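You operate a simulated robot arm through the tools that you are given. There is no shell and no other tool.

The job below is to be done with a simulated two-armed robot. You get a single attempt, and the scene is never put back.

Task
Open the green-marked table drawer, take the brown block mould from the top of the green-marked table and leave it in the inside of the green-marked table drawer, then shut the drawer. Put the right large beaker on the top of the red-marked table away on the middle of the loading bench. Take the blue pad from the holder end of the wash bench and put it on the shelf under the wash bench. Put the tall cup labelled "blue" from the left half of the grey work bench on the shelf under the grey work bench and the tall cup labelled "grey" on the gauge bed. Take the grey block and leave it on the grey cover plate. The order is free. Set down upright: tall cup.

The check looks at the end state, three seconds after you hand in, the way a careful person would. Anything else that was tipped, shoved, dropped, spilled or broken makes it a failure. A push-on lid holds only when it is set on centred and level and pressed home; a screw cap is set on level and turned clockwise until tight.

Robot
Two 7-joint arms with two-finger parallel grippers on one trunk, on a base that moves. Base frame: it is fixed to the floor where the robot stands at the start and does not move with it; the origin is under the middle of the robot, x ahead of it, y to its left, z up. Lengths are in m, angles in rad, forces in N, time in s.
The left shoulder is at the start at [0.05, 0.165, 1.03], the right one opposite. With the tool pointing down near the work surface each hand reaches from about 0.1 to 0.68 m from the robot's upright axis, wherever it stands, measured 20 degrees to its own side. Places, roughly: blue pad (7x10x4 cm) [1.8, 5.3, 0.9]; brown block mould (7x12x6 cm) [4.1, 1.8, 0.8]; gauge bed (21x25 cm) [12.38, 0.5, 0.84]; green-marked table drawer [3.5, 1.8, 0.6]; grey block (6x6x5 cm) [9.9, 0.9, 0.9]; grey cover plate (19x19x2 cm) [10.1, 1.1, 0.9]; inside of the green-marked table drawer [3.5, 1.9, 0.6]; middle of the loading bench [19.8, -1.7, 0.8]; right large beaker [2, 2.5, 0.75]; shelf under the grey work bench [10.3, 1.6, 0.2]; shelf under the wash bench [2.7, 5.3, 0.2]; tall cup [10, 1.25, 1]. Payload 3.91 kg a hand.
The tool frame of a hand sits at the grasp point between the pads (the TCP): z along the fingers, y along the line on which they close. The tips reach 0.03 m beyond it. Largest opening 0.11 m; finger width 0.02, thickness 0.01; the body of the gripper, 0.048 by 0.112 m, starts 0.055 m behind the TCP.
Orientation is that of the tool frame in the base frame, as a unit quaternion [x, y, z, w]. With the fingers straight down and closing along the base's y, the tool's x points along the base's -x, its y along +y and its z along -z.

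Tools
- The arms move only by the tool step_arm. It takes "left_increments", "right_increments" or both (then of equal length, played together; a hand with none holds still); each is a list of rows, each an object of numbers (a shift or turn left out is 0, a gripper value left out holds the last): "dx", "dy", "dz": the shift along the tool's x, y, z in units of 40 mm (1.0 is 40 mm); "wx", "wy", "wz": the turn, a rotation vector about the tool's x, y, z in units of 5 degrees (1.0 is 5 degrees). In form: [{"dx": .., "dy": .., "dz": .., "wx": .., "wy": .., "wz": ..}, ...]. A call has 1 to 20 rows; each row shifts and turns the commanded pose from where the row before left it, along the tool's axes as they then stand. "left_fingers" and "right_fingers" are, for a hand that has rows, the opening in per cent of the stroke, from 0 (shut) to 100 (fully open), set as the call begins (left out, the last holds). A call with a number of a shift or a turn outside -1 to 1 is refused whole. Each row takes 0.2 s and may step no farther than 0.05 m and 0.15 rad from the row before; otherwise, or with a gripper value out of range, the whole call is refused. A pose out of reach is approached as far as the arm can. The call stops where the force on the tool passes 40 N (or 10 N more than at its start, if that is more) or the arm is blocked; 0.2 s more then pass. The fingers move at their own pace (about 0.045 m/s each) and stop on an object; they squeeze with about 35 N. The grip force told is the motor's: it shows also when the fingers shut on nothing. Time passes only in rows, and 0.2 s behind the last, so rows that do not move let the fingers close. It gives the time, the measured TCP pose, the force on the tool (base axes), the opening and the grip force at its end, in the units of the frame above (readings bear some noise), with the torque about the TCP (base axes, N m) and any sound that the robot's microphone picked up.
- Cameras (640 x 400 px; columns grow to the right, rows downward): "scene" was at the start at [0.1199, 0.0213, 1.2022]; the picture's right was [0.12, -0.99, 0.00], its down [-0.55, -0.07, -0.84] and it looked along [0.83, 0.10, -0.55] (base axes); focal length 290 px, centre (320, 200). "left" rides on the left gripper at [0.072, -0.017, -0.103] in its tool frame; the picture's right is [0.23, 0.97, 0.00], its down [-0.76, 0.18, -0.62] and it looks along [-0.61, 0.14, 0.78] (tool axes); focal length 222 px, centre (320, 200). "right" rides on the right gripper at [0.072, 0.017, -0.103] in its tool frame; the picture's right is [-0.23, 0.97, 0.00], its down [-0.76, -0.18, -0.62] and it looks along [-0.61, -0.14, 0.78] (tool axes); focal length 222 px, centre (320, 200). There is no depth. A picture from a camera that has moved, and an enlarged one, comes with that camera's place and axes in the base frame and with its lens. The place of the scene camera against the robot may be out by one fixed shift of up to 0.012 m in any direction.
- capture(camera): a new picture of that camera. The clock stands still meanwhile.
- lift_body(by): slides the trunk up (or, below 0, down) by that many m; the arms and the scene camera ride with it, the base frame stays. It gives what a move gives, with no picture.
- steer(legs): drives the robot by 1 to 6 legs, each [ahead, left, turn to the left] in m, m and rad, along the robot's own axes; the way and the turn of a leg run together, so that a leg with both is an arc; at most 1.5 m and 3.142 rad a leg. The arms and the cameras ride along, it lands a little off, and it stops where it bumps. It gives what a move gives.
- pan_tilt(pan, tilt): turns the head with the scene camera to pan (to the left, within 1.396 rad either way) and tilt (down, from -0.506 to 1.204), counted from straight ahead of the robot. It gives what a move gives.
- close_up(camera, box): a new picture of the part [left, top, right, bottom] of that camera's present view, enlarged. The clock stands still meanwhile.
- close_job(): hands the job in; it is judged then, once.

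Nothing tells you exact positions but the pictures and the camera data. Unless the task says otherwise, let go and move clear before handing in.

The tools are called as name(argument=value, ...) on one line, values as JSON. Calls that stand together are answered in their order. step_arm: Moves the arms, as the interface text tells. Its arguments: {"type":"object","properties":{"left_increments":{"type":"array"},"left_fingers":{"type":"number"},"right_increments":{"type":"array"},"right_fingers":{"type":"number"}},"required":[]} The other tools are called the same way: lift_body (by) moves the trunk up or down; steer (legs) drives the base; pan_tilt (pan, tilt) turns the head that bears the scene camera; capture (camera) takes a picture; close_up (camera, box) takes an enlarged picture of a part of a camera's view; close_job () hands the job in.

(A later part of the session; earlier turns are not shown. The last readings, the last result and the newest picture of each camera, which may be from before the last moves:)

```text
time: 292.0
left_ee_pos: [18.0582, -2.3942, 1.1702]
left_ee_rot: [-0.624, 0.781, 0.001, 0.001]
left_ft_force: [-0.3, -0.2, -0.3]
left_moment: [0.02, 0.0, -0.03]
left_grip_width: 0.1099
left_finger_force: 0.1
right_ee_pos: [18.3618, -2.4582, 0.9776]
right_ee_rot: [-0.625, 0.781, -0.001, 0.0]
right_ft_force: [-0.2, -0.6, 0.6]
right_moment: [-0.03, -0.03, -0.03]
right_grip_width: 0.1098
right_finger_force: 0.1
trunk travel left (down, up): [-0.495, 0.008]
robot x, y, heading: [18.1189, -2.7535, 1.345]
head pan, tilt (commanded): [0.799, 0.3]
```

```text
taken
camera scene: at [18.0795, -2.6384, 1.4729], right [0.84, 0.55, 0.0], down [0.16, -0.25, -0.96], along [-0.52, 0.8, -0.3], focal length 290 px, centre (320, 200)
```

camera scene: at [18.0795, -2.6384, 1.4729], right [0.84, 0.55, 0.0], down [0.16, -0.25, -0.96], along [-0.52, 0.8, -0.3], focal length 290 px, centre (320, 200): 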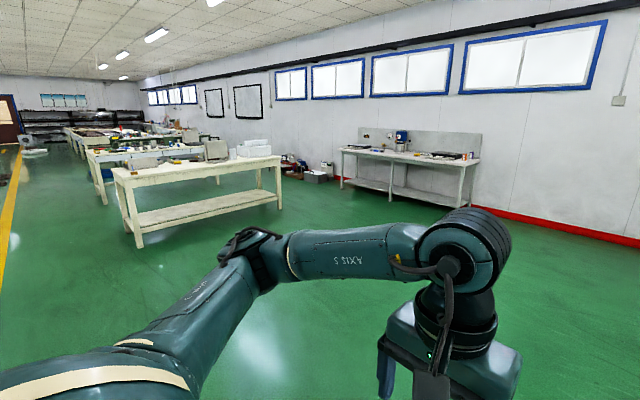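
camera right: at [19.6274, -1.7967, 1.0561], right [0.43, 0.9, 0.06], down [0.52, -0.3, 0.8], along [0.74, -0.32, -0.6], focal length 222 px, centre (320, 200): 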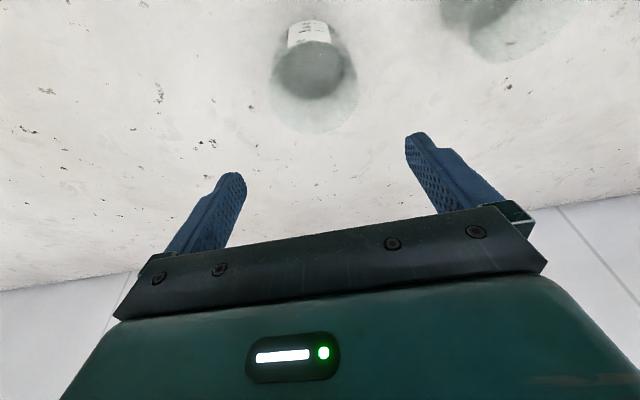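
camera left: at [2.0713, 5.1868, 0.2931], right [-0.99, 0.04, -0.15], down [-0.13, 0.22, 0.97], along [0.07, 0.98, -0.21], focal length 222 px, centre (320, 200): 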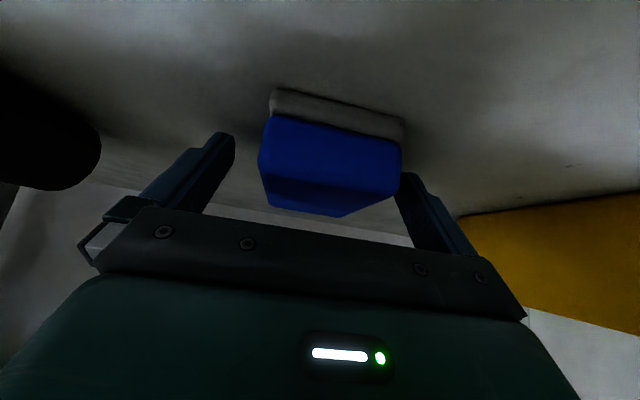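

Several benches line the left side as I look back along the room. I strafe along them toward the gauge bench and look.

steer(legs=[[0, 1.45, 0], [0, 1.45, 0], [0, 1.45, 0]])

pan_tilt(pan=0.6, tilt=0.35)

capture(camera="scene")

close_up(camera="scene", box=[0, 40, 320, 240])

close_up(camera="scene", box=[320, 40, 640, 240])

```text
time: 329.8
left_ee_pos: [13.8457, -1.3614, 1.1702]
left_ee_rot: [-0.616, 0.788, 0.0, 0.001]
left_ft_force: [0.2, -0.1, 0.3]
left_moment: [0.0, -0.02, 0.02]
left_grip_width: 0.1102
left_finger_force: 0.1
right_ee_pos: [14.1477, -1.432, 0.9767]
right_ee_rot: [-0.615, 0.789, -0.001, 0.0]
right_ft_force: [0.5, -0.2, 0.1]
right_moment: [0.02, 0.0, 0.02]
right_grip_width: 0.1103
right_finger_force: 0.0
trunk travel left (down, up): [-0.495, 0.008]
robot x, y, heading: [13.8989, -1.7231, 1.325]
head pan, tilt (commanded): [0.799, 0.3]
```

```text
time: 330.5
left_ee_pos: [13.8463, -1.3613, 1.171]
left_ee_rot: [-0.615, 0.789, 0.0, 0.0]
left_ft_force: [0.3, -0.2, 0.4]
left_moment: [0.03, -0.01, 0.01]
left_grip_width: 0.1102
left_finger_force: 0.0
right_ee_pos: [14.1482, -1.431, 0.9777]
right_ee_rot: [-0.615, 0.789, 0.0, 0.0]
right_ft_force: [0.3, -0.1, -0.3]
right_moment: [0.01, 0.01, 0.0]
right_grip_width: 0.1101
right_finger_force: 0.0
trunk travel left (down, up): [-0.495, 0.008]
robot x, y, heading: [13.9045, -1.7236, 1.327]
head pan, tilt (commanded): [0.6, 0.351]
```

```text
taken
camera scene: at [13.8784, -1.5972, 1.4683], right [0.94, 0.35, 0.0], down [0.12, -0.32, -0.94], along [-0.33, 0.88, -0.34], focal length 290 px, centre (320, 200)
```

scene: 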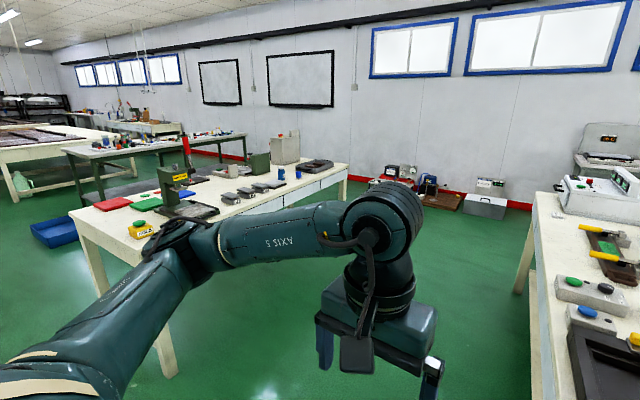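

```text
2.00 times, centred on (160, 140) of scene
camera zoom: at [13.8784, -1.5972, 1.4683], right [0.94, 0.35, 0.0], down [0.12, -0.32, -0.94], along [-0.33, 0.88, -0.34], focal length 579 px, centre (640, 320)
```

zoom: 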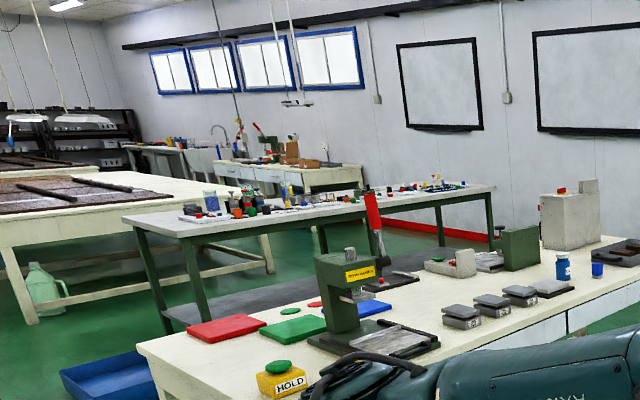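

```text
2.00 times, centred on (480, 140) of scene
camera zoom: at [13.8784, -1.5972, 1.4683], right [0.94, 0.35, 0.0], down [0.12, -0.32, -0.94], along [-0.33, 0.88, -0.34], focal length 579 px, centre (0, 320)
```

zoom: 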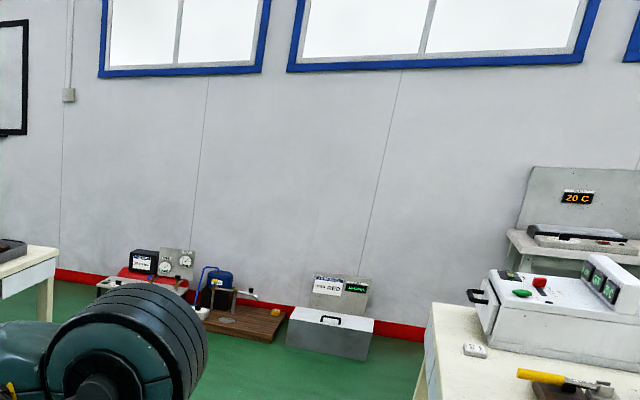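

The bench ahead-left with the green press is the gauge bench, and beyond it the dark-legged grey work bench. I strafe nearer for a closer look at the gauge bed.

steer(legs=[[0, 0.9, 0.01]])

pan_tilt(pan=0.4, tilt=0.35)

capture(camera="scene")

close_up(camera="scene", box=[160, 80, 480, 280])

```text
time: 338.7
left_ee_pos: [12.9934, -1.1335, 1.1716]
left_ee_rot: [-0.607, 0.794, 0.0, 0.0]
left_ft_force: [0.1, -0.5, 0.2]
left_moment: [0.01, -0.05, -0.03]
left_grip_width: 0.1098
left_finger_force: 0.0
right_ee_pos: [13.2927, -1.2092, 0.9762]
right_ee_rot: [-0.606, 0.795, 0.0, -0.001]
right_ft_force: [-0.5, -0.3, -0.5]
right_moment: [-0.02, 0.0, -0.01]
right_grip_width: 0.1101
right_finger_force: 0.1
trunk travel left (down, up): [-0.495, 0.008]
robot x, y, heading: [13.0392, -1.4983, 1.301]
head pan, tilt (commanded): [0.6, 0.351]
```

```text
time: 339.4
left_ee_pos: [12.9932, -1.1334, 1.1693]
left_ee_rot: [-0.607, 0.795, 0.0, 0.0]
left_ft_force: [-1.1, 0.4, -0.2]
left_moment: [0.01, 0.02, 0.02]
left_grip_width: 0.1101
left_finger_force: 0.0
right_ee_pos: [13.2924, -1.2114, 0.9775]
right_ee_rot: [-0.608, 0.794, 0.0, 0.0]
right_ft_force: [0.3, 0.4, -0.1]
right_moment: [0.01, -0.01, 0.0]
right_grip_width: 0.11
right_finger_force: 0.0
trunk travel left (down, up): [-0.495, 0.008]
robot x, y, heading: [13.0427, -1.4972, 1.305]
head pan, tilt (commanded): [0.4, 0.351]
```

```text
taken
camera scene: at [13.038, -1.3664, 1.4682], right [0.99, 0.13, 0.0], down [0.05, -0.34, -0.94], along [-0.12, 0.93, -0.34], focal length 290 px, centre (320, 200)
```

scene: 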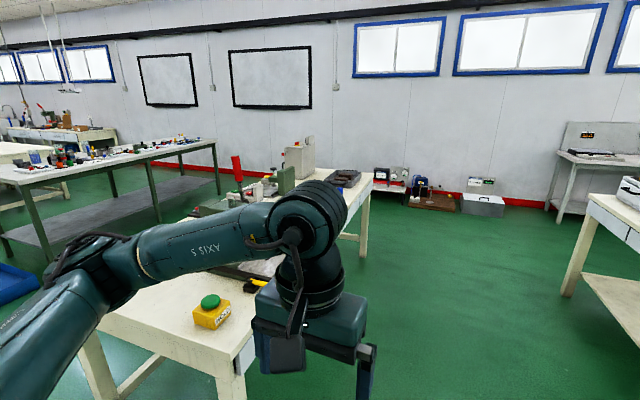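

```text
2.00 times, centred on (320, 180) of scene
camera zoom: at [13.038, -1.3664, 1.4682], right [0.99, 0.13, 0.0], down [0.05, -0.34, -0.94], along [-0.12, 0.93, -0.34], focal length 579 px, centre (320, 240)
```

zoom: 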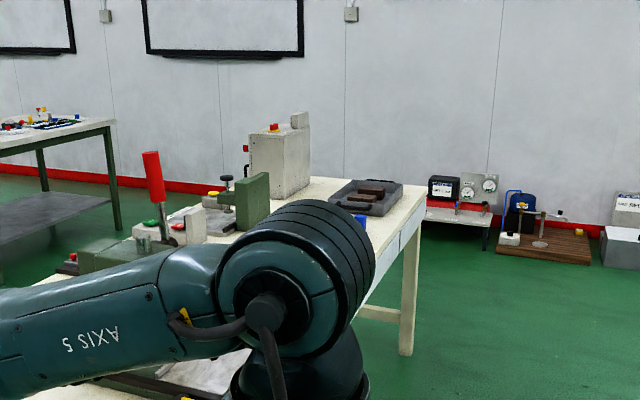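

My left arm hides the bench. I drive into the gap on the drawer side of the gauge bench and turn to face it.

step_arm(left_increments=[{"dz": 1}, {"dz": 1}, {"dz": 1}, {"dz": 1}, {"dz": 1}])

steer(legs=[[0, -0.35, 0.03], [1.45, 0, 0], [0, 0, 1.571]])

pan_tilt(pan=0.0, tilt=0.35)

capture(camera="scene")

```text
time: 340.6
left_ee_pos: [12.9922, -1.1346, 0.9721]
left_ee_rot: [-0.607, 0.795, 0.0, 0.0]
left_ft_force: [-0.3, 0.0, 0.3]
left_moment: [0.03, 0.02, -0.03]
left_grip_width: 0.1103
left_finger_force: 0.1
right_ee_pos: [13.2926, -1.2102, 0.978]
right_ee_rot: [-0.607, 0.795, 0.0, -0.001]
right_ft_force: [-1.0, 0.4, 0.0]
right_moment: [0.05, 0.01, 0.01]
right_grip_width: 0.1101
right_finger_force: 0.1
trunk travel left (down, up): [-0.495, 0.008]
robot x, y, heading: [13.0404, -1.5005, 1.305]
head pan, tilt (commanded): [0.4, 0.351]
```

```text
time: 355.0
left_ee_pos: [13.3482, -0.2159, 0.9726]
left_ee_rot: [0.995, -0.099, -0.001, 0.0]
left_ft_force: [-0.5, 0.8, 0.5]
left_moment: [0.0, 0.03, -0.01]
left_grip_width: 0.1098
left_finger_force: 0.1
right_ee_pos: [13.4041, 0.0881, 0.9771]
right_ee_rot: [0.995, -0.098, 0.0, 0.0]
right_ft_force: [0.1, 0.5, -1.0]
right_moment: [0.01, -0.02, -0.01]
right_grip_width: 0.1099
right_finger_force: 0.1
trunk travel left (down, up): [-0.495, 0.008]
robot x, y, heading: [13.7085, -0.1425, 2.944]
head pan, tilt (commanded): [0.4, 0.351]
```

```text
time: 355.9
left_ee_pos: [13.3485, -0.2165, 0.9716]
left_ee_rot: [0.995, -0.099, 0.0, 0.0]
left_ft_force: [0.0, 0.1, -0.4]
left_moment: [-0.01, -0.04, 0.0]
left_grip_width: 0.1099
left_finger_force: 0.0
right_ee_pos: [13.403, 0.088, 0.9767]
right_ee_rot: [0.995, -0.098, 0.0, -0.001]
right_ft_force: [0.6, -0.4, -0.8]
right_moment: [-0.02, 0.0, -0.04]
right_grip_width: 0.11
right_finger_force: 0.0
trunk travel left (down, up): [-0.495, 0.008]
robot x, y, heading: [13.7057, -0.1446, 2.937]
head pan, tilt (commanded): [0.0, 0.351]
```

```text
taken
camera scene: at [13.5895, -0.1091, 1.4682], right [0.2, 0.98, 0.0], down [0.34, -0.07, -0.94], along [-0.92, 0.18, -0.34], focal length 290 px, centre (320, 200)
```

scene: 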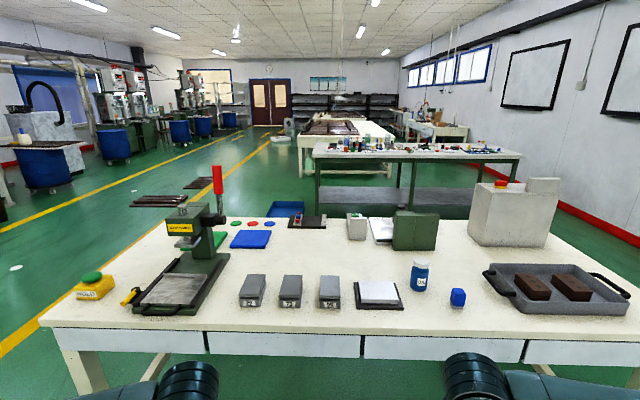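

I face the gauge bench now. The stated gauge-bed position projects to the fixture with a grey plate between a small block and a green block near the far side; I zoom in.

close_up(camera="scene", box=[300, 170, 500, 295])

close_up(camera="scene", box=[300, 110, 540, 260])

close_up(camera="scene", box=[80, 160, 400, 330])

```text
3.20 times, centred on (400, 232) of scene
camera zoom: at [13.5895, -0.1091, 1.4682], right [0.2, 0.98, 0.0], down [0.34, -0.07, -0.94], along [-0.92, 0.18, -0.34], focal length 927 px, centre (64, 96)
```

zoom: 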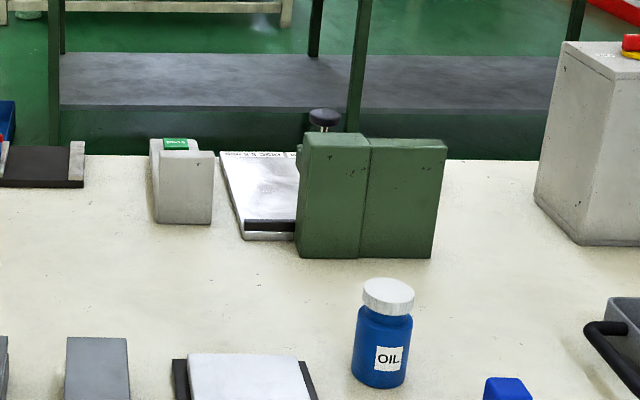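

```text
2.67 times, centred on (420, 185) of scene
camera zoom: at [13.5895, -0.1091, 1.4682], right [0.2, 0.98, 0.0], down [0.34, -0.07, -0.94], along [-0.92, 0.18, -0.34], focal length 772 px, centre (53, 240)
```

zoom: 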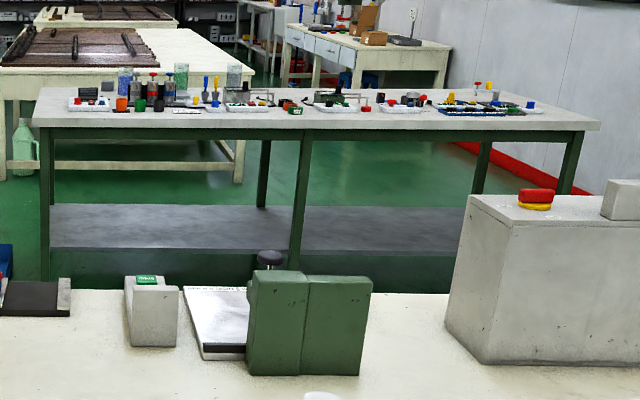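

```text
2.00 times, centred on (240, 245) of scene
camera zoom: at [13.5895, -0.1091, 1.4682], right [0.2, 0.98, 0.0], down [0.34, -0.07, -0.94], along [-0.92, 0.18, -0.34], focal length 579 px, centre (480, 110)
```

zoom: 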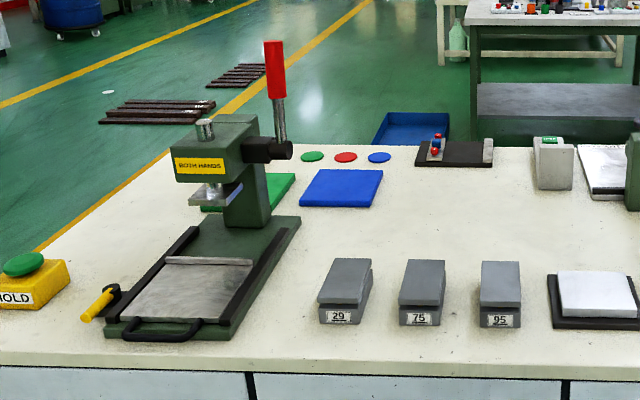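

The gauge bed is the pale plate in front of the green gauge, facing the far side of this bench. I drive round the aisle end of the gauge bench into the gap between it and the grey work bench.

steer(legs=[[0, 0.78, -0.03], [0, 0.78, 0], [1.2, 0, 0], [1.15, 0, 0]])

pan_tilt(pan=-0.5, tilt=0.4)

capture(camera="scene")

pan_tilt(pan=-1.35, tilt=0.4)

capture(camera="scene")

```text
time: 380.9
left_ee_pos: [10.7214, -1.1941, 0.9723]
left_ee_rot: [0.994, -0.11, 0.001, 0.0]
left_ft_force: [0.2, -0.4, -0.6]
left_moment: [-0.01, -0.01, -0.01]
left_grip_width: 0.1098
left_finger_force: 0.0
right_ee_pos: [10.7819, -0.8906, 0.9767]
right_ee_rot: [0.994, -0.11, 0.001, 0.0]
right_ft_force: [-0.2, 0.1, 0.2]
right_moment: [-0.01, 0.0, -0.02]
right_grip_width: 0.1097
right_finger_force: 0.1
trunk travel left (down, up): [-0.495, 0.008]
robot x, y, heading: [11.0812, -1.1303, 2.921]
head pan, tilt (commanded): [0.0, 0.351]
```

```text
time: 381.9
left_ee_pos: [10.7213, -1.1959, 0.9723]
left_ee_rot: [0.994, -0.11, 0.0, 0.0]
left_ft_force: [-0.1, -0.9, -0.3]
left_moment: [-0.01, -0.01, -0.01]
left_grip_width: 0.1102
left_finger_force: 0.1
right_ee_pos: [10.7824, -0.8925, 0.9774]
right_ee_rot: [0.994, -0.109, 0.0, 0.001]
right_ft_force: [-0.2, -0.4, 0.8]
right_moment: [0.02, -0.01, 0.02]
right_grip_width: 0.1097
right_finger_force: 0.0
trunk travel left (down, up): [-0.495, 0.008]
robot x, y, heading: [11.0812, -1.1309, 2.924]
head pan, tilt (commanded): [-0.499, 0.4]
```

```text
taken
camera scene: at [10.985, -1.0521, 1.4637], right [0.66, 0.75, 0.0], down [0.29, -0.26, -0.92], along [-0.69, 0.61, -0.39], focal length 290 px, centre (320, 200)
```

scene: 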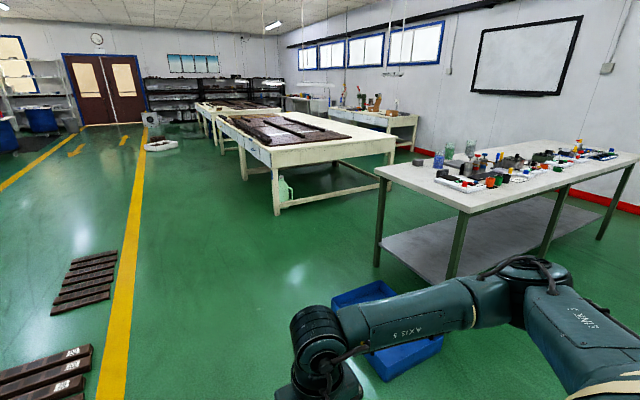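

```text
time: 383.0
left_ee_pos: [10.7214, -1.1957, 0.9718]
left_ee_rot: [0.994, -0.109, 0.0, 0.0]
left_ft_force: [0.2, 0.8, 0.7]
left_moment: [0.01, 0.0, 0.02]
left_grip_width: 0.11
left_finger_force: 0.0
right_ee_pos: [10.782, -0.8908, 0.978]
right_ee_rot: [0.994, -0.109, 0.0, -0.001]
right_ft_force: [-0.2, 0.4, 0.7]
right_moment: [-0.01, 0.0, 0.0]
right_grip_width: 0.1099
right_finger_force: 0.2
trunk travel left (down, up): [-0.495, 0.008]
robot x, y, heading: [11.0835, -1.1289, 2.921]
head pan, tilt (commanded): [-1.349, 0.4]
```

```text
taken
camera scene: at [11.0546, -1.0205, 1.4637], right [1.0, 0.0, 0.0], down [0.0, -0.39, -0.92], along [0.0, 0.92, -0.39], focal length 290 px, centre (320, 200)
```

scene: 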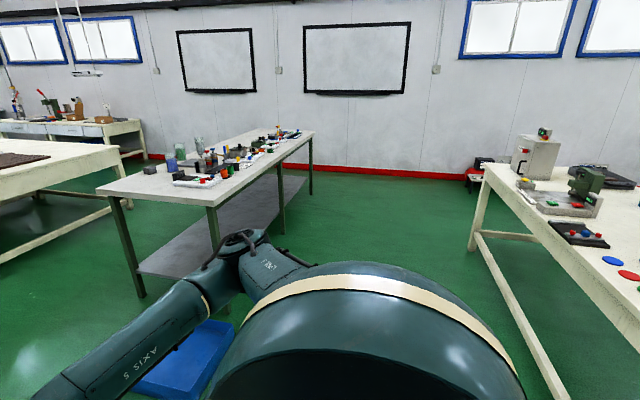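

I see the grey work bench from its aisle end. I zoom in to identify the cups, block and cover plate.

close_up(camera="scene", box=[90, 110, 330, 260])

close_up(camera="scene", box=[120, 125, 240, 200])

close_up(camera="scene", box=[470, 110, 640, 216])

```text
2.67 times, centred on (210, 185) of scene
camera zoom: at [11.0546, -1.0205, 1.4637], right [1.0, 0.0, 0.0], down [0.0, -0.39, -0.92], along [0.0, 0.92, -0.39], focal length 772 px, centre (613, 240)
```

zoom: 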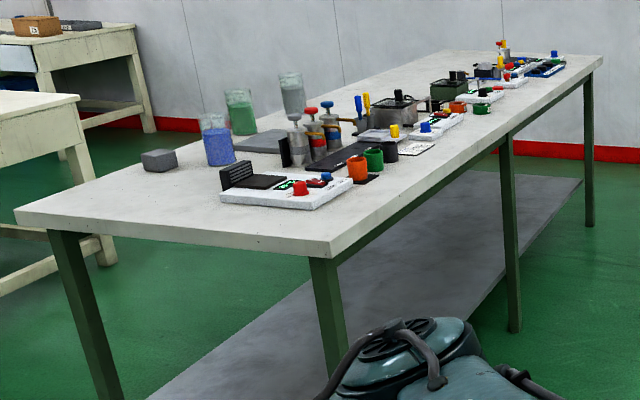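

```text
5.33 times, centred on (180, 162) of scene
camera zoom: at [11.0546, -1.0205, 1.4637], right [1.0, 0.0, 0.0], down [0.0, -0.39, -0.92], along [0.0, 0.92, -0.39], focal length 1544 px, centre (1067, 400)
```

zoom: 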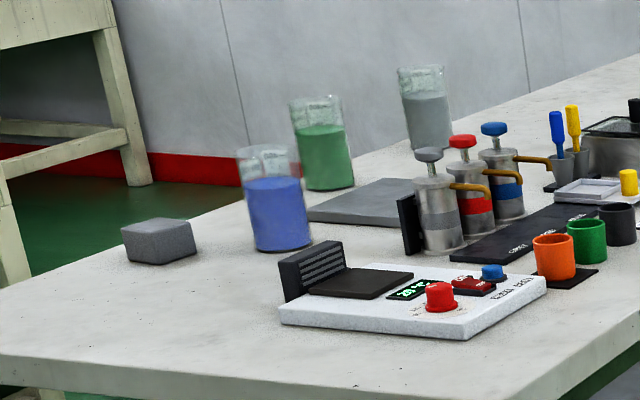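

```text
3.76 times, centred on (555, 163) of scene
camera zoom: at [11.0546, -1.0205, 1.4637], right [1.0, 0.0, 0.0], down [0.0, -0.39, -0.92], along [0.0, 0.92, -0.39], focal length 1090 px, centre (-565, 339)
```

zoom: 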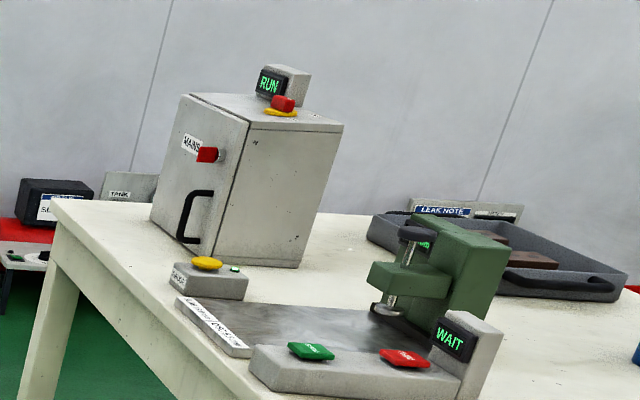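

The three tall cups (blue, green, grey filled) and the grey block stand near the far long side of the grey bench, so I should work from that side. I drive along the aisle end and turn round to face back toward it.

steer(legs=[[1.02, 0.05, -0.015], [1.02, 0, 0], [0, 0, 3.13]])

pan_tilt(pan=0.8, tilt=0.4)

capture(camera="scene")

```text
time: 400.5
left_ee_pos: [9.4212, -0.6639, 0.9724]
left_ee_rot: [0.129, 0.992, -0.001, 0.001]
left_ft_force: [0.2, 0.9, -1.0]
left_moment: [0.02, 0.02, 0.01]
left_grip_width: 0.1101
left_finger_force: 0.0
right_ee_pos: [9.349, -0.9645, 0.9771]
right_ee_rot: [0.128, 0.992, 0.0, 0.0]
right_ft_force: [0.1, 0.7, -0.3]
right_moment: [-0.02, -0.01, 0.0]
right_grip_width: 0.1101
right_finger_force: 0.1
trunk travel left (down, up): [-0.495, 0.008]
robot x, y, heading: [9.0566, -0.7173, -0.263]
head pan, tilt (commanded): [-1.349, 0.4]
```

```text
time: 402.6
left_ee_pos: [9.4217, -0.664, 0.9727]
left_ee_rot: [0.129, 0.992, 0.0, 0.0]
left_ft_force: [0.1, 0.3, 0.0]
left_moment: [0.01, -0.02, -0.03]
left_grip_width: 0.1097
left_finger_force: 0.1
right_ee_pos: [9.3503, -0.9641, 0.9761]
right_ee_rot: [0.128, 0.992, 0.0, 0.0]
right_ft_force: [-0.9, 0.3, 0.4]
right_moment: [0.0, 0.01, 0.03]
right_grip_width: 0.11
right_finger_force: 0.0
trunk travel left (down, up): [-0.495, 0.008]
robot x, y, heading: [9.06, -0.7174, -0.262]
head pan, tilt (commanded): [0.799, 0.4]
```

```text
taken
camera scene: at [9.1698, -0.6637, 1.4637], right [0.51, -0.86, 0.0], down [-0.33, -0.2, -0.92], along [0.79, 0.47, -0.39], focal length 290 px, centre (320, 200)
```

scene: 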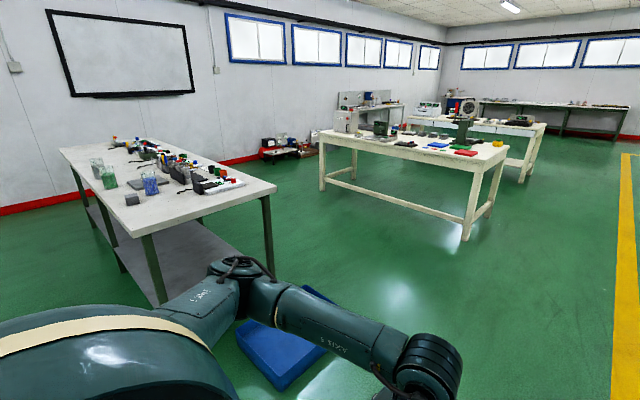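

The gap behind the grey bench looks free. I back up slightly so the hands stay clear of the bench, then strafe along it.

steer(legs=[[-0.25, 0, 0.027], [0, 0.9, 0], [0, 0.8, 0]])

pan_tilt(pan=0.1, tilt=0.5)

capture(camera="scene")

close_up(camera="scene", box=[200, 80, 440, 230])

```text
time: 419.1
left_ee_pos: [9.5469, 1.0583, 0.972]
left_ee_rot: [0.101, 0.995, 0.0, 0.0]
left_ft_force: [0.2, -0.7, 0.1]
left_moment: [-0.03, -0.04, 0.01]
left_grip_width: 0.1102
left_finger_force: 0.0
right_ee_pos: [9.4905, 0.7542, 0.976]
right_ee_rot: [0.1, 0.995, 0.0, 0.0]
right_ft_force: [-1.1, -0.5, 0.3]
right_moment: [0.02, 0.02, 0.01]
right_grip_width: 0.11
right_finger_force: 0.2
trunk travel left (down, up): [-0.495, 0.008]
robot x, y, heading: [9.1892, 0.987, -0.203]
head pan, tilt (commanded): [0.799, 0.4]
```

```text
time: 420.2
left_ee_pos: [9.5482, 1.0582, 0.9718]
left_ee_rot: [0.101, 0.995, 0.0, -0.001]
left_ft_force: [0.5, 0.1, -0.7]
left_moment: [0.01, 0.01, -0.01]
left_grip_width: 0.1101
left_finger_force: 0.1
right_ee_pos: [9.4917, 0.7544, 0.9777]
right_ee_rot: [0.101, 0.995, 0.0, 0.0]
right_ft_force: [0.1, 0.6, 0.2]
right_moment: [-0.04, 0.02, -0.03]
right_grip_width: 0.11
right_finger_force: 0.0
trunk travel left (down, up): [-0.495, 0.008]
robot x, y, heading: [9.1871, 0.985, -0.198]
head pan, tilt (commanded): [0.099, 0.499]
```

```text
taken
camera scene: at [9.3104, 0.9826, 1.4546], right [-0.1, -0.99, 0.0], down [-0.48, 0.05, -0.88], along [0.87, -0.09, -0.48], focal length 290 px, centre (320, 200)
```

scene: 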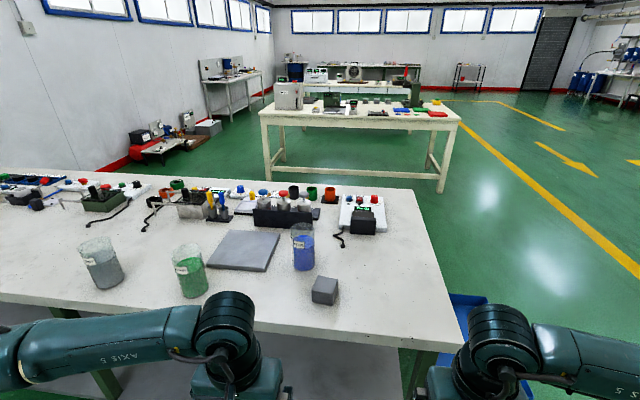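

```text
2.67 times, centred on (320, 155) of scene
camera zoom: at [9.3104, 0.9826, 1.4546], right [-0.1, -0.99, 0.0], down [-0.48, 0.05, -0.88], along [0.87, -0.09, -0.48], focal length 772 px, centre (320, 320)
```

zoom: 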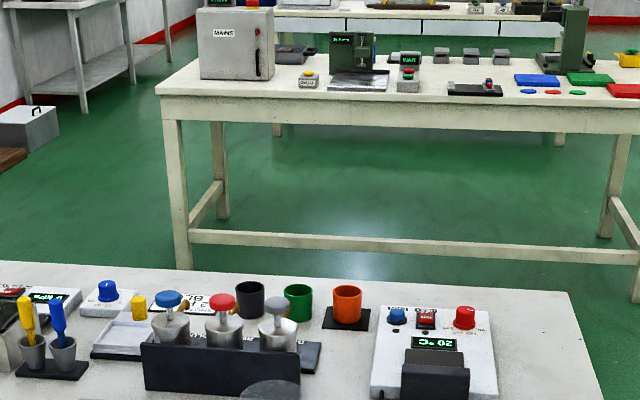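

Now I see the cups, the grey block and the grey cover plate from this side, with labels facing me. I zoom in on the labels.

close_up(camera="scene", box=[60, 215, 220, 315])

close_up(camera="scene", box=[200, 210, 360, 310])

close_up(camera="scene", box=[0, 160, 240, 310])

```text
4.00 times, centred on (140, 265) of scene
camera zoom: at [9.3104, 0.9826, 1.4546], right [-0.1, -0.99, 0.0], down [-0.48, 0.05, -0.88], along [0.87, -0.09, -0.48], focal length 1158 px, centre (1040, -60)
```

zoom: 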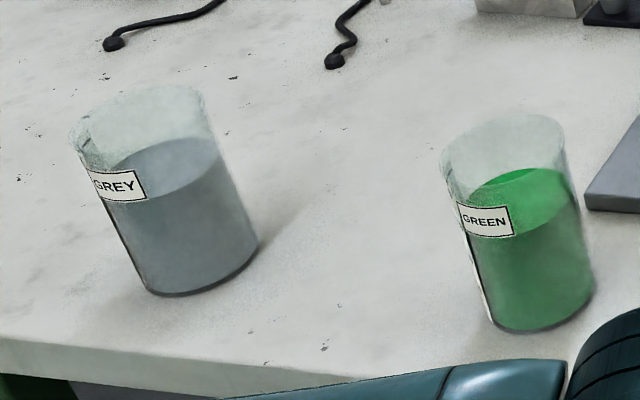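

```text
4.00 times, centred on (280, 260) of scene
camera zoom: at [9.3104, 0.9826, 1.4546], right [-0.1, -0.99, 0.0], down [-0.48, 0.05, -0.88], along [0.87, -0.09, -0.48], focal length 1158 px, centre (480, -40)
```

zoom: 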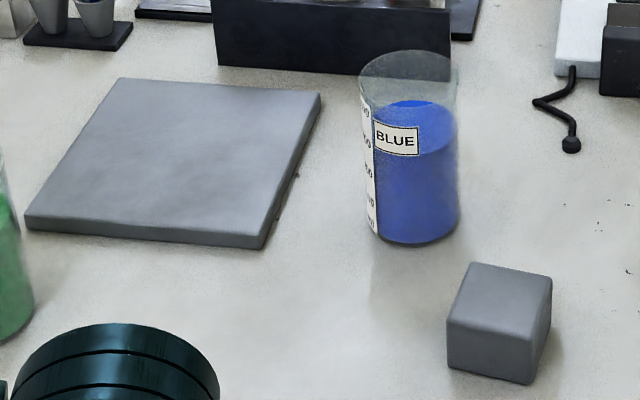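

```text
2.67 times, centred on (120, 235) of scene
camera zoom: at [9.3104, 0.9826, 1.4546], right [-0.1, -0.99, 0.0], down [-0.48, 0.05, -0.88], along [0.87, -0.09, -0.48], focal length 772 px, centre (853, 107)
```

zoom: 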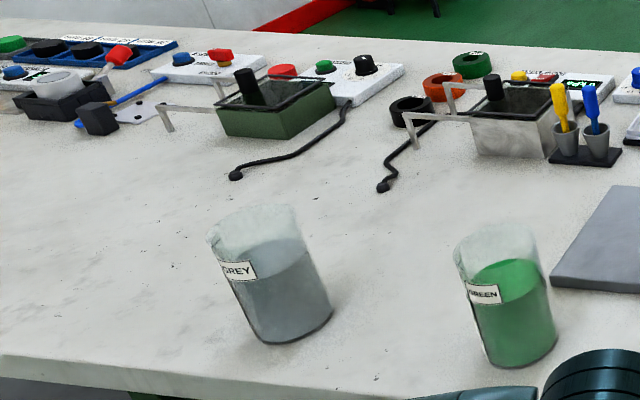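

Labels read GREY, GREEN and BLUE, each filled with liquid, so they must stay upright. First the grey block: I raise the hands and move in so that block and cover plate are in the left hand's reach.

step_arm(left_increments=[{"dz": -1}, {"dz": -1}, {"dz": -0.5}], right_increments=[{"dz": -1}, {"dz": -1}, {"dz": -0.5}])

steer(legs=[[0, 0.2, -0.037], [0.2, 0, 0]])

pan_tilt(pan=0.0, tilt=0.75)

capture(camera="scene")

capture(camera="left")

```text
time: 421.0
left_ee_pos: [9.5468, 1.0612, 1.0716]
left_ee_rot: [0.101, 0.995, 0.001, 0.0]
left_ft_force: [-0.3, 0.3, -0.4]
left_moment: [-0.03, 0.03, 0.01]
left_grip_width: 0.1102
left_finger_force: 0.1
right_ee_pos: [9.4919, 0.7542, 1.077]
right_ee_rot: [0.1, 0.995, 0.0, -0.001]
right_ft_force: [-0.6, 0.0, -0.1]
right_moment: [0.0, -0.02, -0.01]
right_grip_width: 0.11
right_finger_force: 0.0
trunk travel left (down, up): [-0.495, 0.008]
robot x, y, heading: [9.1893, 0.9882, -0.201]
head pan, tilt (commanded): [0.099, 0.499]
```

```text
time: 424.6
left_ee_pos: [9.7878, 1.2001, 1.072]
left_ee_rot: [0.117, 0.993, 0.001, -0.001]
left_ft_force: [0.6, -0.3, -0.7]
left_moment: [0.0, 0.04, 0.01]
left_grip_width: 0.1102
left_finger_force: 0.1
right_ee_pos: [9.7215, 0.8954, 1.0772]
right_ee_rot: [0.118, 0.993, -0.001, 0.0]
right_ft_force: [0.5, 0.0, -0.6]
right_moment: [-0.01, 0.02, 0.01]
right_grip_width: 0.1099
right_finger_force: 0.0
trunk travel left (down, up): [-0.495, 0.008]
robot x, y, heading: [9.4299, 1.1422, -0.238]
head pan, tilt (commanded): [0.099, 0.499]
```

```text
time: 425.4
left_ee_pos: [9.7873, 1.2017, 1.0727]
left_ee_rot: [0.118, 0.993, 0.001, 0.0]
left_ft_force: [-0.1, -0.7, 0.6]
left_moment: [0.01, -0.03, 0.01]
left_grip_width: 0.1099
left_finger_force: 0.1
right_ee_pos: [9.7217, 0.8967, 1.0765]
right_ee_rot: [0.118, 0.993, 0.0, 0.0]
right_ft_force: [0.0, 0.0, 0.1]
right_moment: [-0.03, 0.03, 0.01]
right_grip_width: 0.11
right_finger_force: 0.0
trunk travel left (down, up): [-0.495, 0.008]
robot x, y, heading: [9.4226, 1.1374, -0.233]
head pan, tilt (commanded): [0.0, 0.75]
```

```text
taken
camera scene: at [9.5382, 1.1235, 1.4327], right [-0.23, -0.97, 0.0], down [-0.66, 0.16, -0.73], along [0.71, -0.17, -0.68], focal length 290 px, centre (320, 200)
```

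scene: 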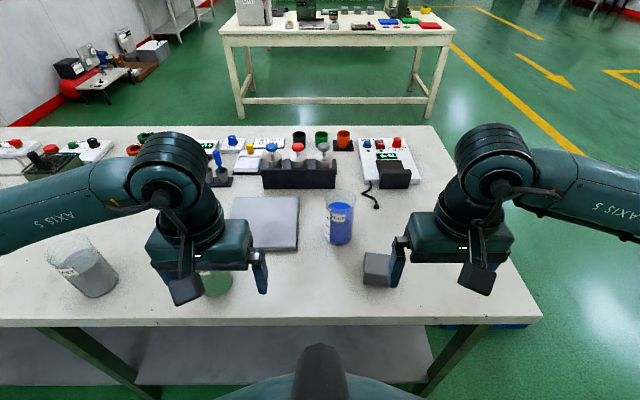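

```text
taken
camera left: at [9.7121, 1.2003, 1.1768], right [0.01, 1.0, 0.0], down [0.78, -0.01, 0.62], along [0.62, 0.0, -0.78], focal length 222 px, centre (320, 200)
```

left: 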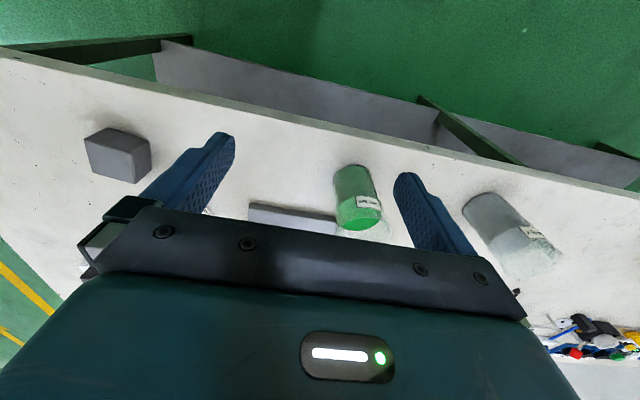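

I zoom on the block from both cameras to fix its place and height.

close_up(camera="left", box=[60, 100, 220, 200])

close_up(camera="scene", box=[200, 160, 440, 310])

capture(camera="right")

```text
4.00 times, centred on (140, 150) of left
camera zoom: at [9.7121, 1.2003, 1.1768], right [0.01, 1.0, 0.0], down [0.78, -0.01, 0.62], along [0.62, 0.0, -0.78], focal length 888 px, centre (1040, 400)
```

zoom: 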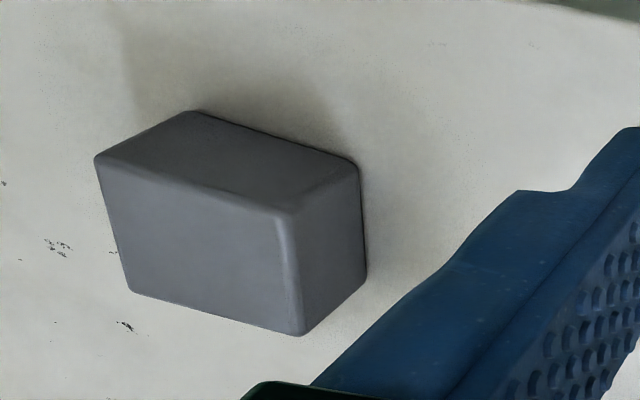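

```text
2.67 times, centred on (320, 235) of scene
camera zoom: at [9.5382, 1.1235, 1.4327], right [-0.23, -0.97, 0.0], down [-0.66, 0.16, -0.73], along [0.71, -0.17, -0.68], focal length 772 px, centre (320, 107)
```

zoom: 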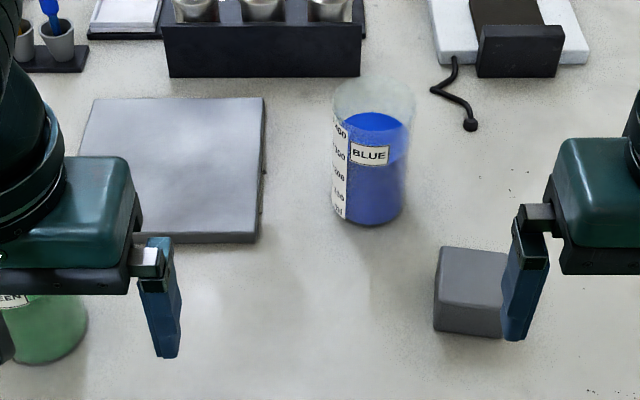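

```text
taken
camera right: at [9.6559, 0.9292, 1.1793], right [0.45, 0.89, 0.0], down [0.7, -0.35, 0.62], along [0.56, -0.28, -0.78], focal length 222 px, centre (320, 200)
```

right: 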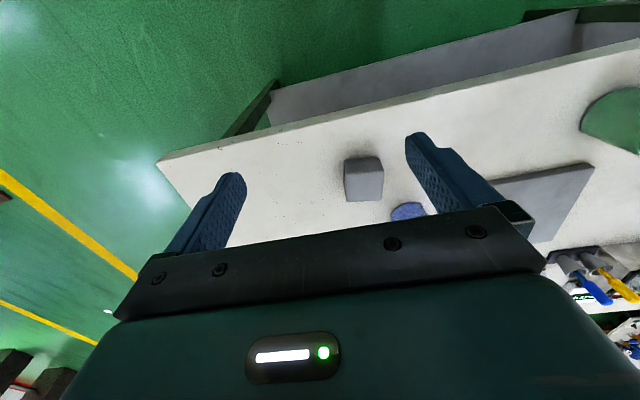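

The right hand's camera also sees the block. I zoom there for a triangulation.

close_up(camera="right", box=[320, 130, 440, 205])

```text
5.33 times, centred on (380, 168) of right
camera zoom: at [9.6559, 0.9292, 1.1793], right [0.45, 0.89, 0.0], down [0.7, -0.35, 0.62], along [0.56, -0.28, -0.78], focal length 1185 px, centre (0, 373)
```

zoom: 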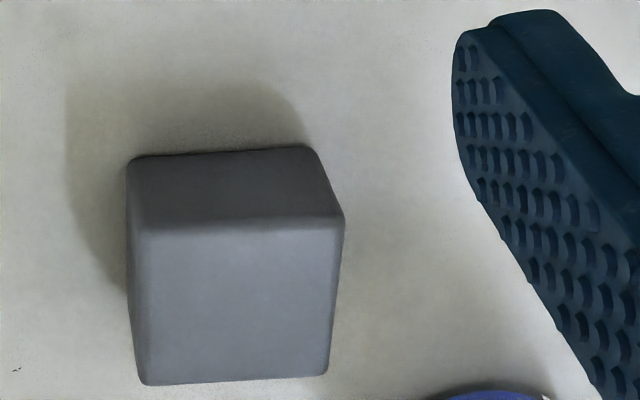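

Both hand cameras agree: block top at z≈0.897, so the bench top is at about 0.847; the block is in front of the right hand, turned about 10° clockwise. I bring the right hand above it and align.

step_arm(right_increments=[{"dx": -0.875, "dy": 0.244}, {"dx": -0.875, "dy": 0.244}, {"dx": -0.875, "dy": 0.244}, {"dx": -0.875, "dy": 0.244}, {"wz": 1, "dz": 0.5}, {"wz": 1, "dz": 0.5}, {"dz": 0.7}, {"dz": 0.7}])

capture(camera="right")

capture(camera="scene")

```text
time: 427.1
left_ee_pos: [9.7882, 1.2008, 1.0716]
left_ee_rot: [0.117, 0.993, 0.0, 0.0]
left_ft_force: [0.2, -0.1, -0.4]
left_moment: [0.01, 0.01, -0.03]
left_grip_width: 0.1101
left_finger_force: 0.1
right_ee_pos: [9.8674, 0.9013, 0.9809]
right_ee_rot: [0.204, 0.979, 0.0, -0.001]
right_ft_force: [-0.7, 0.7, -0.9]
right_moment: [-0.01, 0.0, 0.02]
right_grip_width: 0.1099
right_finger_force: 0.1
trunk travel left (down, up): [-0.495, 0.008]
robot x, y, heading: [9.4294, 1.1392, -0.238]
head pan, tilt (commanded): [0.0, 0.75]
```

```text
taken
camera right: at [9.8081, 0.9458, 1.0826], right [0.6, 0.8, 0.0], down [0.63, -0.47, 0.62], along [0.5, -0.37, -0.78], focal length 222 px, centre (320, 200)
```

right: 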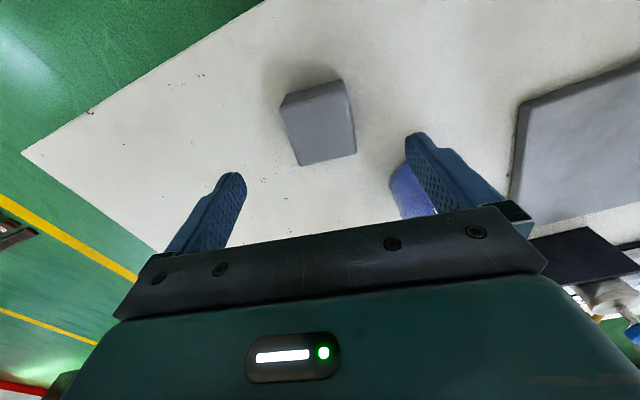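

```text
taken
camera scene: at [9.5383, 1.1233, 1.4326], right [-0.23, -0.97, 0.0], down [-0.66, 0.16, -0.73], along [0.71, -0.17, -0.68], focal length 290 px, centre (320, 200)
```

scene: 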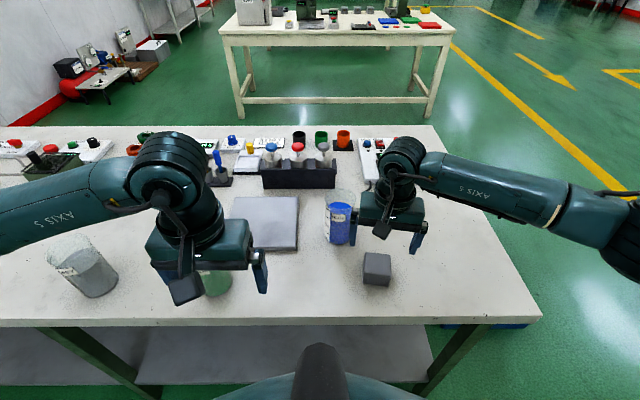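

I zoom to check alignment with the block.

close_up(camera="right", box=[240, 70, 400, 170])

```text
4.00 times, centred on (320, 120) of right
camera zoom: at [9.8081, 0.9458, 1.0826], right [0.6, 0.8, 0.0], down [0.63, -0.47, 0.62], along [0.5, -0.37, -0.78], focal length 888 px, centre (320, 520)
```

zoom: 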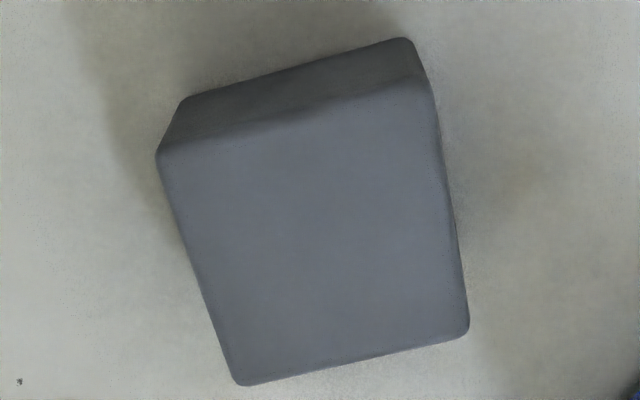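

The gripper is aligned and centred over the block within 2 mm. I lower and grip it.

step_arm(right_increments=[{"dz": 0.61}, {"dz": 0.61}, {"dz": 0.61}, {"dz": 0.61}])

step_arm(right_increments=[{}, {}, {}, {}, {}, {}], right_fingers=0)

capture(camera="right")

```text
time: 428.1
left_ee_pos: [9.7871, 1.2002, 1.0718]
left_ee_rot: [0.118, 0.993, 0.0, 0.0]
left_ft_force: [0.1, -0.8, -0.5]
left_moment: [-0.01, 0.0, 0.02]
left_grip_width: 0.11
left_finger_force: 0.0
right_ee_pos: [9.8672, 0.9006, 0.8816]
right_ee_rot: [0.204, 0.979, -0.001, -0.001]
right_ft_force: [-0.9, 0.2, 0.6]
right_moment: [-0.03, 0.02, -0.01]
right_grip_width: 0.1098
right_finger_force: 0.0
trunk travel left (down, up): [-0.495, 0.008]
robot x, y, heading: [9.4257, 1.1374, -0.242]
head pan, tilt (commanded): [0.0, 0.75]
```

```text
time: 429.6
left_ee_pos: [9.7868, 1.1996, 1.0707]
left_ee_rot: [0.117, 0.993, 0.0, 0.0]
left_ft_force: [0.4, 0.1, 0.1]
left_moment: [-0.01, 0.01, -0.03]
left_grip_width: 0.11
left_finger_force: 0.1
right_ee_pos: [9.8668, 0.9014, 0.8832]
right_ee_rot: [0.203, 0.979, 0.0, -0.001]
right_ft_force: [0.6, 2.3, -0.4]
right_moment: [0.09, -0.2, 0.09]
right_grip_width: 0.0589
right_finger_force: 34.9
trunk travel left (down, up): [-0.495, 0.008]
robot x, y, heading: [9.4254, 1.1385, -0.233]
head pan, tilt (commanded): [0.0, 0.75]
```

```text
taken
camera right: at [9.8083, 0.9449, 0.9849], right [0.6, 0.8, 0.0], down [0.63, -0.47, 0.62], along [0.5, -0.37, -0.78], focal length 222 px, centre (320, 200)
```

right: 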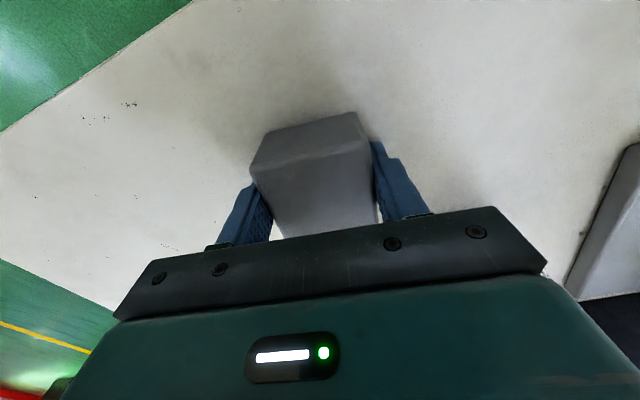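

The block is gripped. I lift it well above the cup rims (both hands high), then shift the base left so the plate comes in front of the right hand.

step_arm(right_increments=[{"dz": -0.5}, {"dz": -1}, {"dz": -1}, {"dz": -1}, {"dz": -1}, {"dz": -1}, {"dz": -0.5}], left_increments=[{"dz": -0.3}, {"dz": -0.3}, {"dz": -0.3}, {"dz": -0.3}, {"dz": -0.3}, {}, {}])

step_arm(right_increments=[{"dx": 0.8}, {"dx": 0.8}, {"dx": 0.8}])

capture(camera="right")

```text
time: 431.1
left_ee_pos: [9.7879, 1.1995, 1.1303]
left_ee_rot: [0.117, 0.993, 0.0, -0.001]
left_ft_force: [-0.8, 0.2, 0.4]
left_moment: [-0.01, 0.0, 0.04]
left_grip_width: 0.1098
left_finger_force: 0.0
right_ee_pos: [9.8664, 0.9003, 1.1223]
right_ee_rot: [0.205, 0.979, 0.0, 0.0]
right_ft_force: [-0.2, -0.1, -7.3]
right_moment: [0.03, 0.01, -0.01]
right_grip_width: 0.0591
right_finger_force: 35.3
trunk travel left (down, up): [-0.495, 0.008]
robot x, y, heading: [9.4277, 1.1379, -0.238]
head pan, tilt (commanded): [0.0, 0.75]
```

```text
time: 431.9
left_ee_pos: [9.7865, 1.2005, 1.1323]
left_ee_rot: [0.118, 0.993, 0.0, -0.001]
left_ft_force: [-0.4, 0.3, -0.1]
left_moment: [0.02, -0.05, -0.01]
left_grip_width: 0.1102
left_finger_force: 0.0
right_ee_pos: [9.778, 0.9394, 1.1226]
right_ee_rot: [0.205, 0.979, 0.0, -0.001]
right_ft_force: [-0.9, 0.2, -6.9]
right_moment: [0.01, -0.01, -0.01]
right_grip_width: 0.0589
right_finger_force: 34.6
trunk travel left (down, up): [-0.495, 0.008]
robot x, y, heading: [9.4255, 1.1425, -0.237]
head pan, tilt (commanded): [0.0, 0.75]
```

```text
taken
camera right: at [9.7193, 0.9834, 1.2264], right [0.6, 0.8, 0.0], down [0.63, -0.47, 0.62], along [0.5, -0.37, -0.78], focal length 222 px, centre (320, 200)
```

right: 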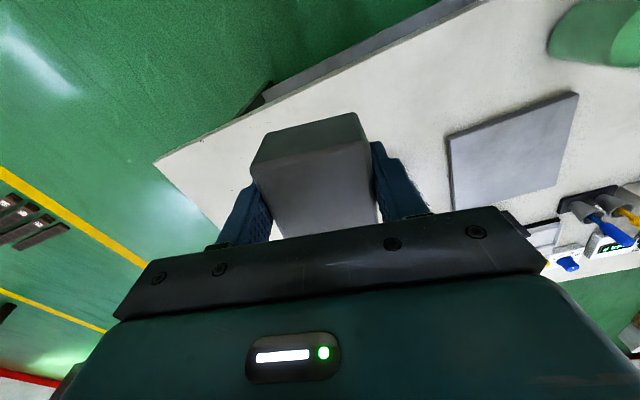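

The block is held high. I strafe left 0.27 m.

steer(legs=[[0, 0.27, 0]])

capture(camera="scene")

close_up(camera="scene", box=[240, 160, 480, 310])

```text
time: 434.8
left_ee_pos: [9.8489, 1.4486, 1.1316]
left_ee_rot: [0.118, 0.993, 0.0, -0.001]
left_ft_force: [-0.5, 0.0, 0.6]
left_moment: [0.0, -0.03, 0.0]
left_grip_width: 0.11
left_finger_force: 0.0
right_ee_pos: [9.8407, 1.1884, 1.1227]
right_ee_rot: [0.204, 0.979, 0.0, -0.001]
right_ft_force: [0.2, 0.5, -7.2]
right_moment: [-0.04, 0.02, 0.04]
right_grip_width: 0.0592
right_finger_force: 34.8
trunk travel left (down, up): [-0.495, 0.008]
robot x, y, heading: [9.4878, 1.3882, -0.239]
head pan, tilt (commanded): [0.0, 0.75]
```

```text
taken
camera scene: at [9.5995, 1.374, 1.4325], right [-0.24, -0.97, 0.0], down [-0.66, 0.16, -0.73], along [0.71, -0.17, -0.68], focal length 290 px, centre (320, 200)
```

scene: 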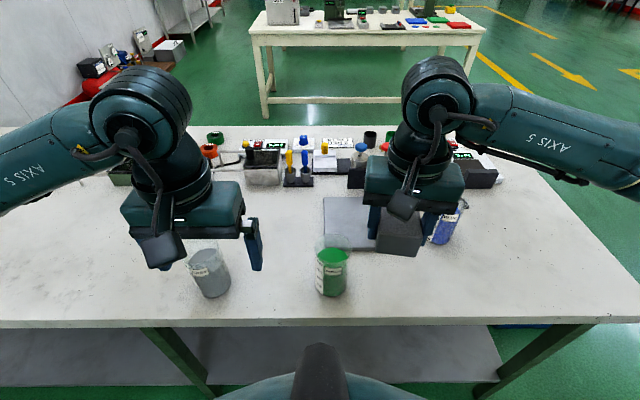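

```text
2.67 times, centred on (360, 235) of scene
camera zoom: at [9.5995, 1.374, 1.4325], right [-0.24, -0.97, 0.0], down [-0.66, 0.16, -0.73], along [0.71, -0.17, -0.68], focal length 772 px, centre (213, 107)
```

zoom: 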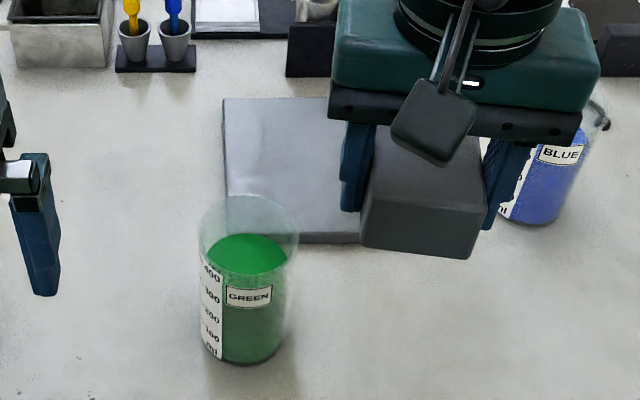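

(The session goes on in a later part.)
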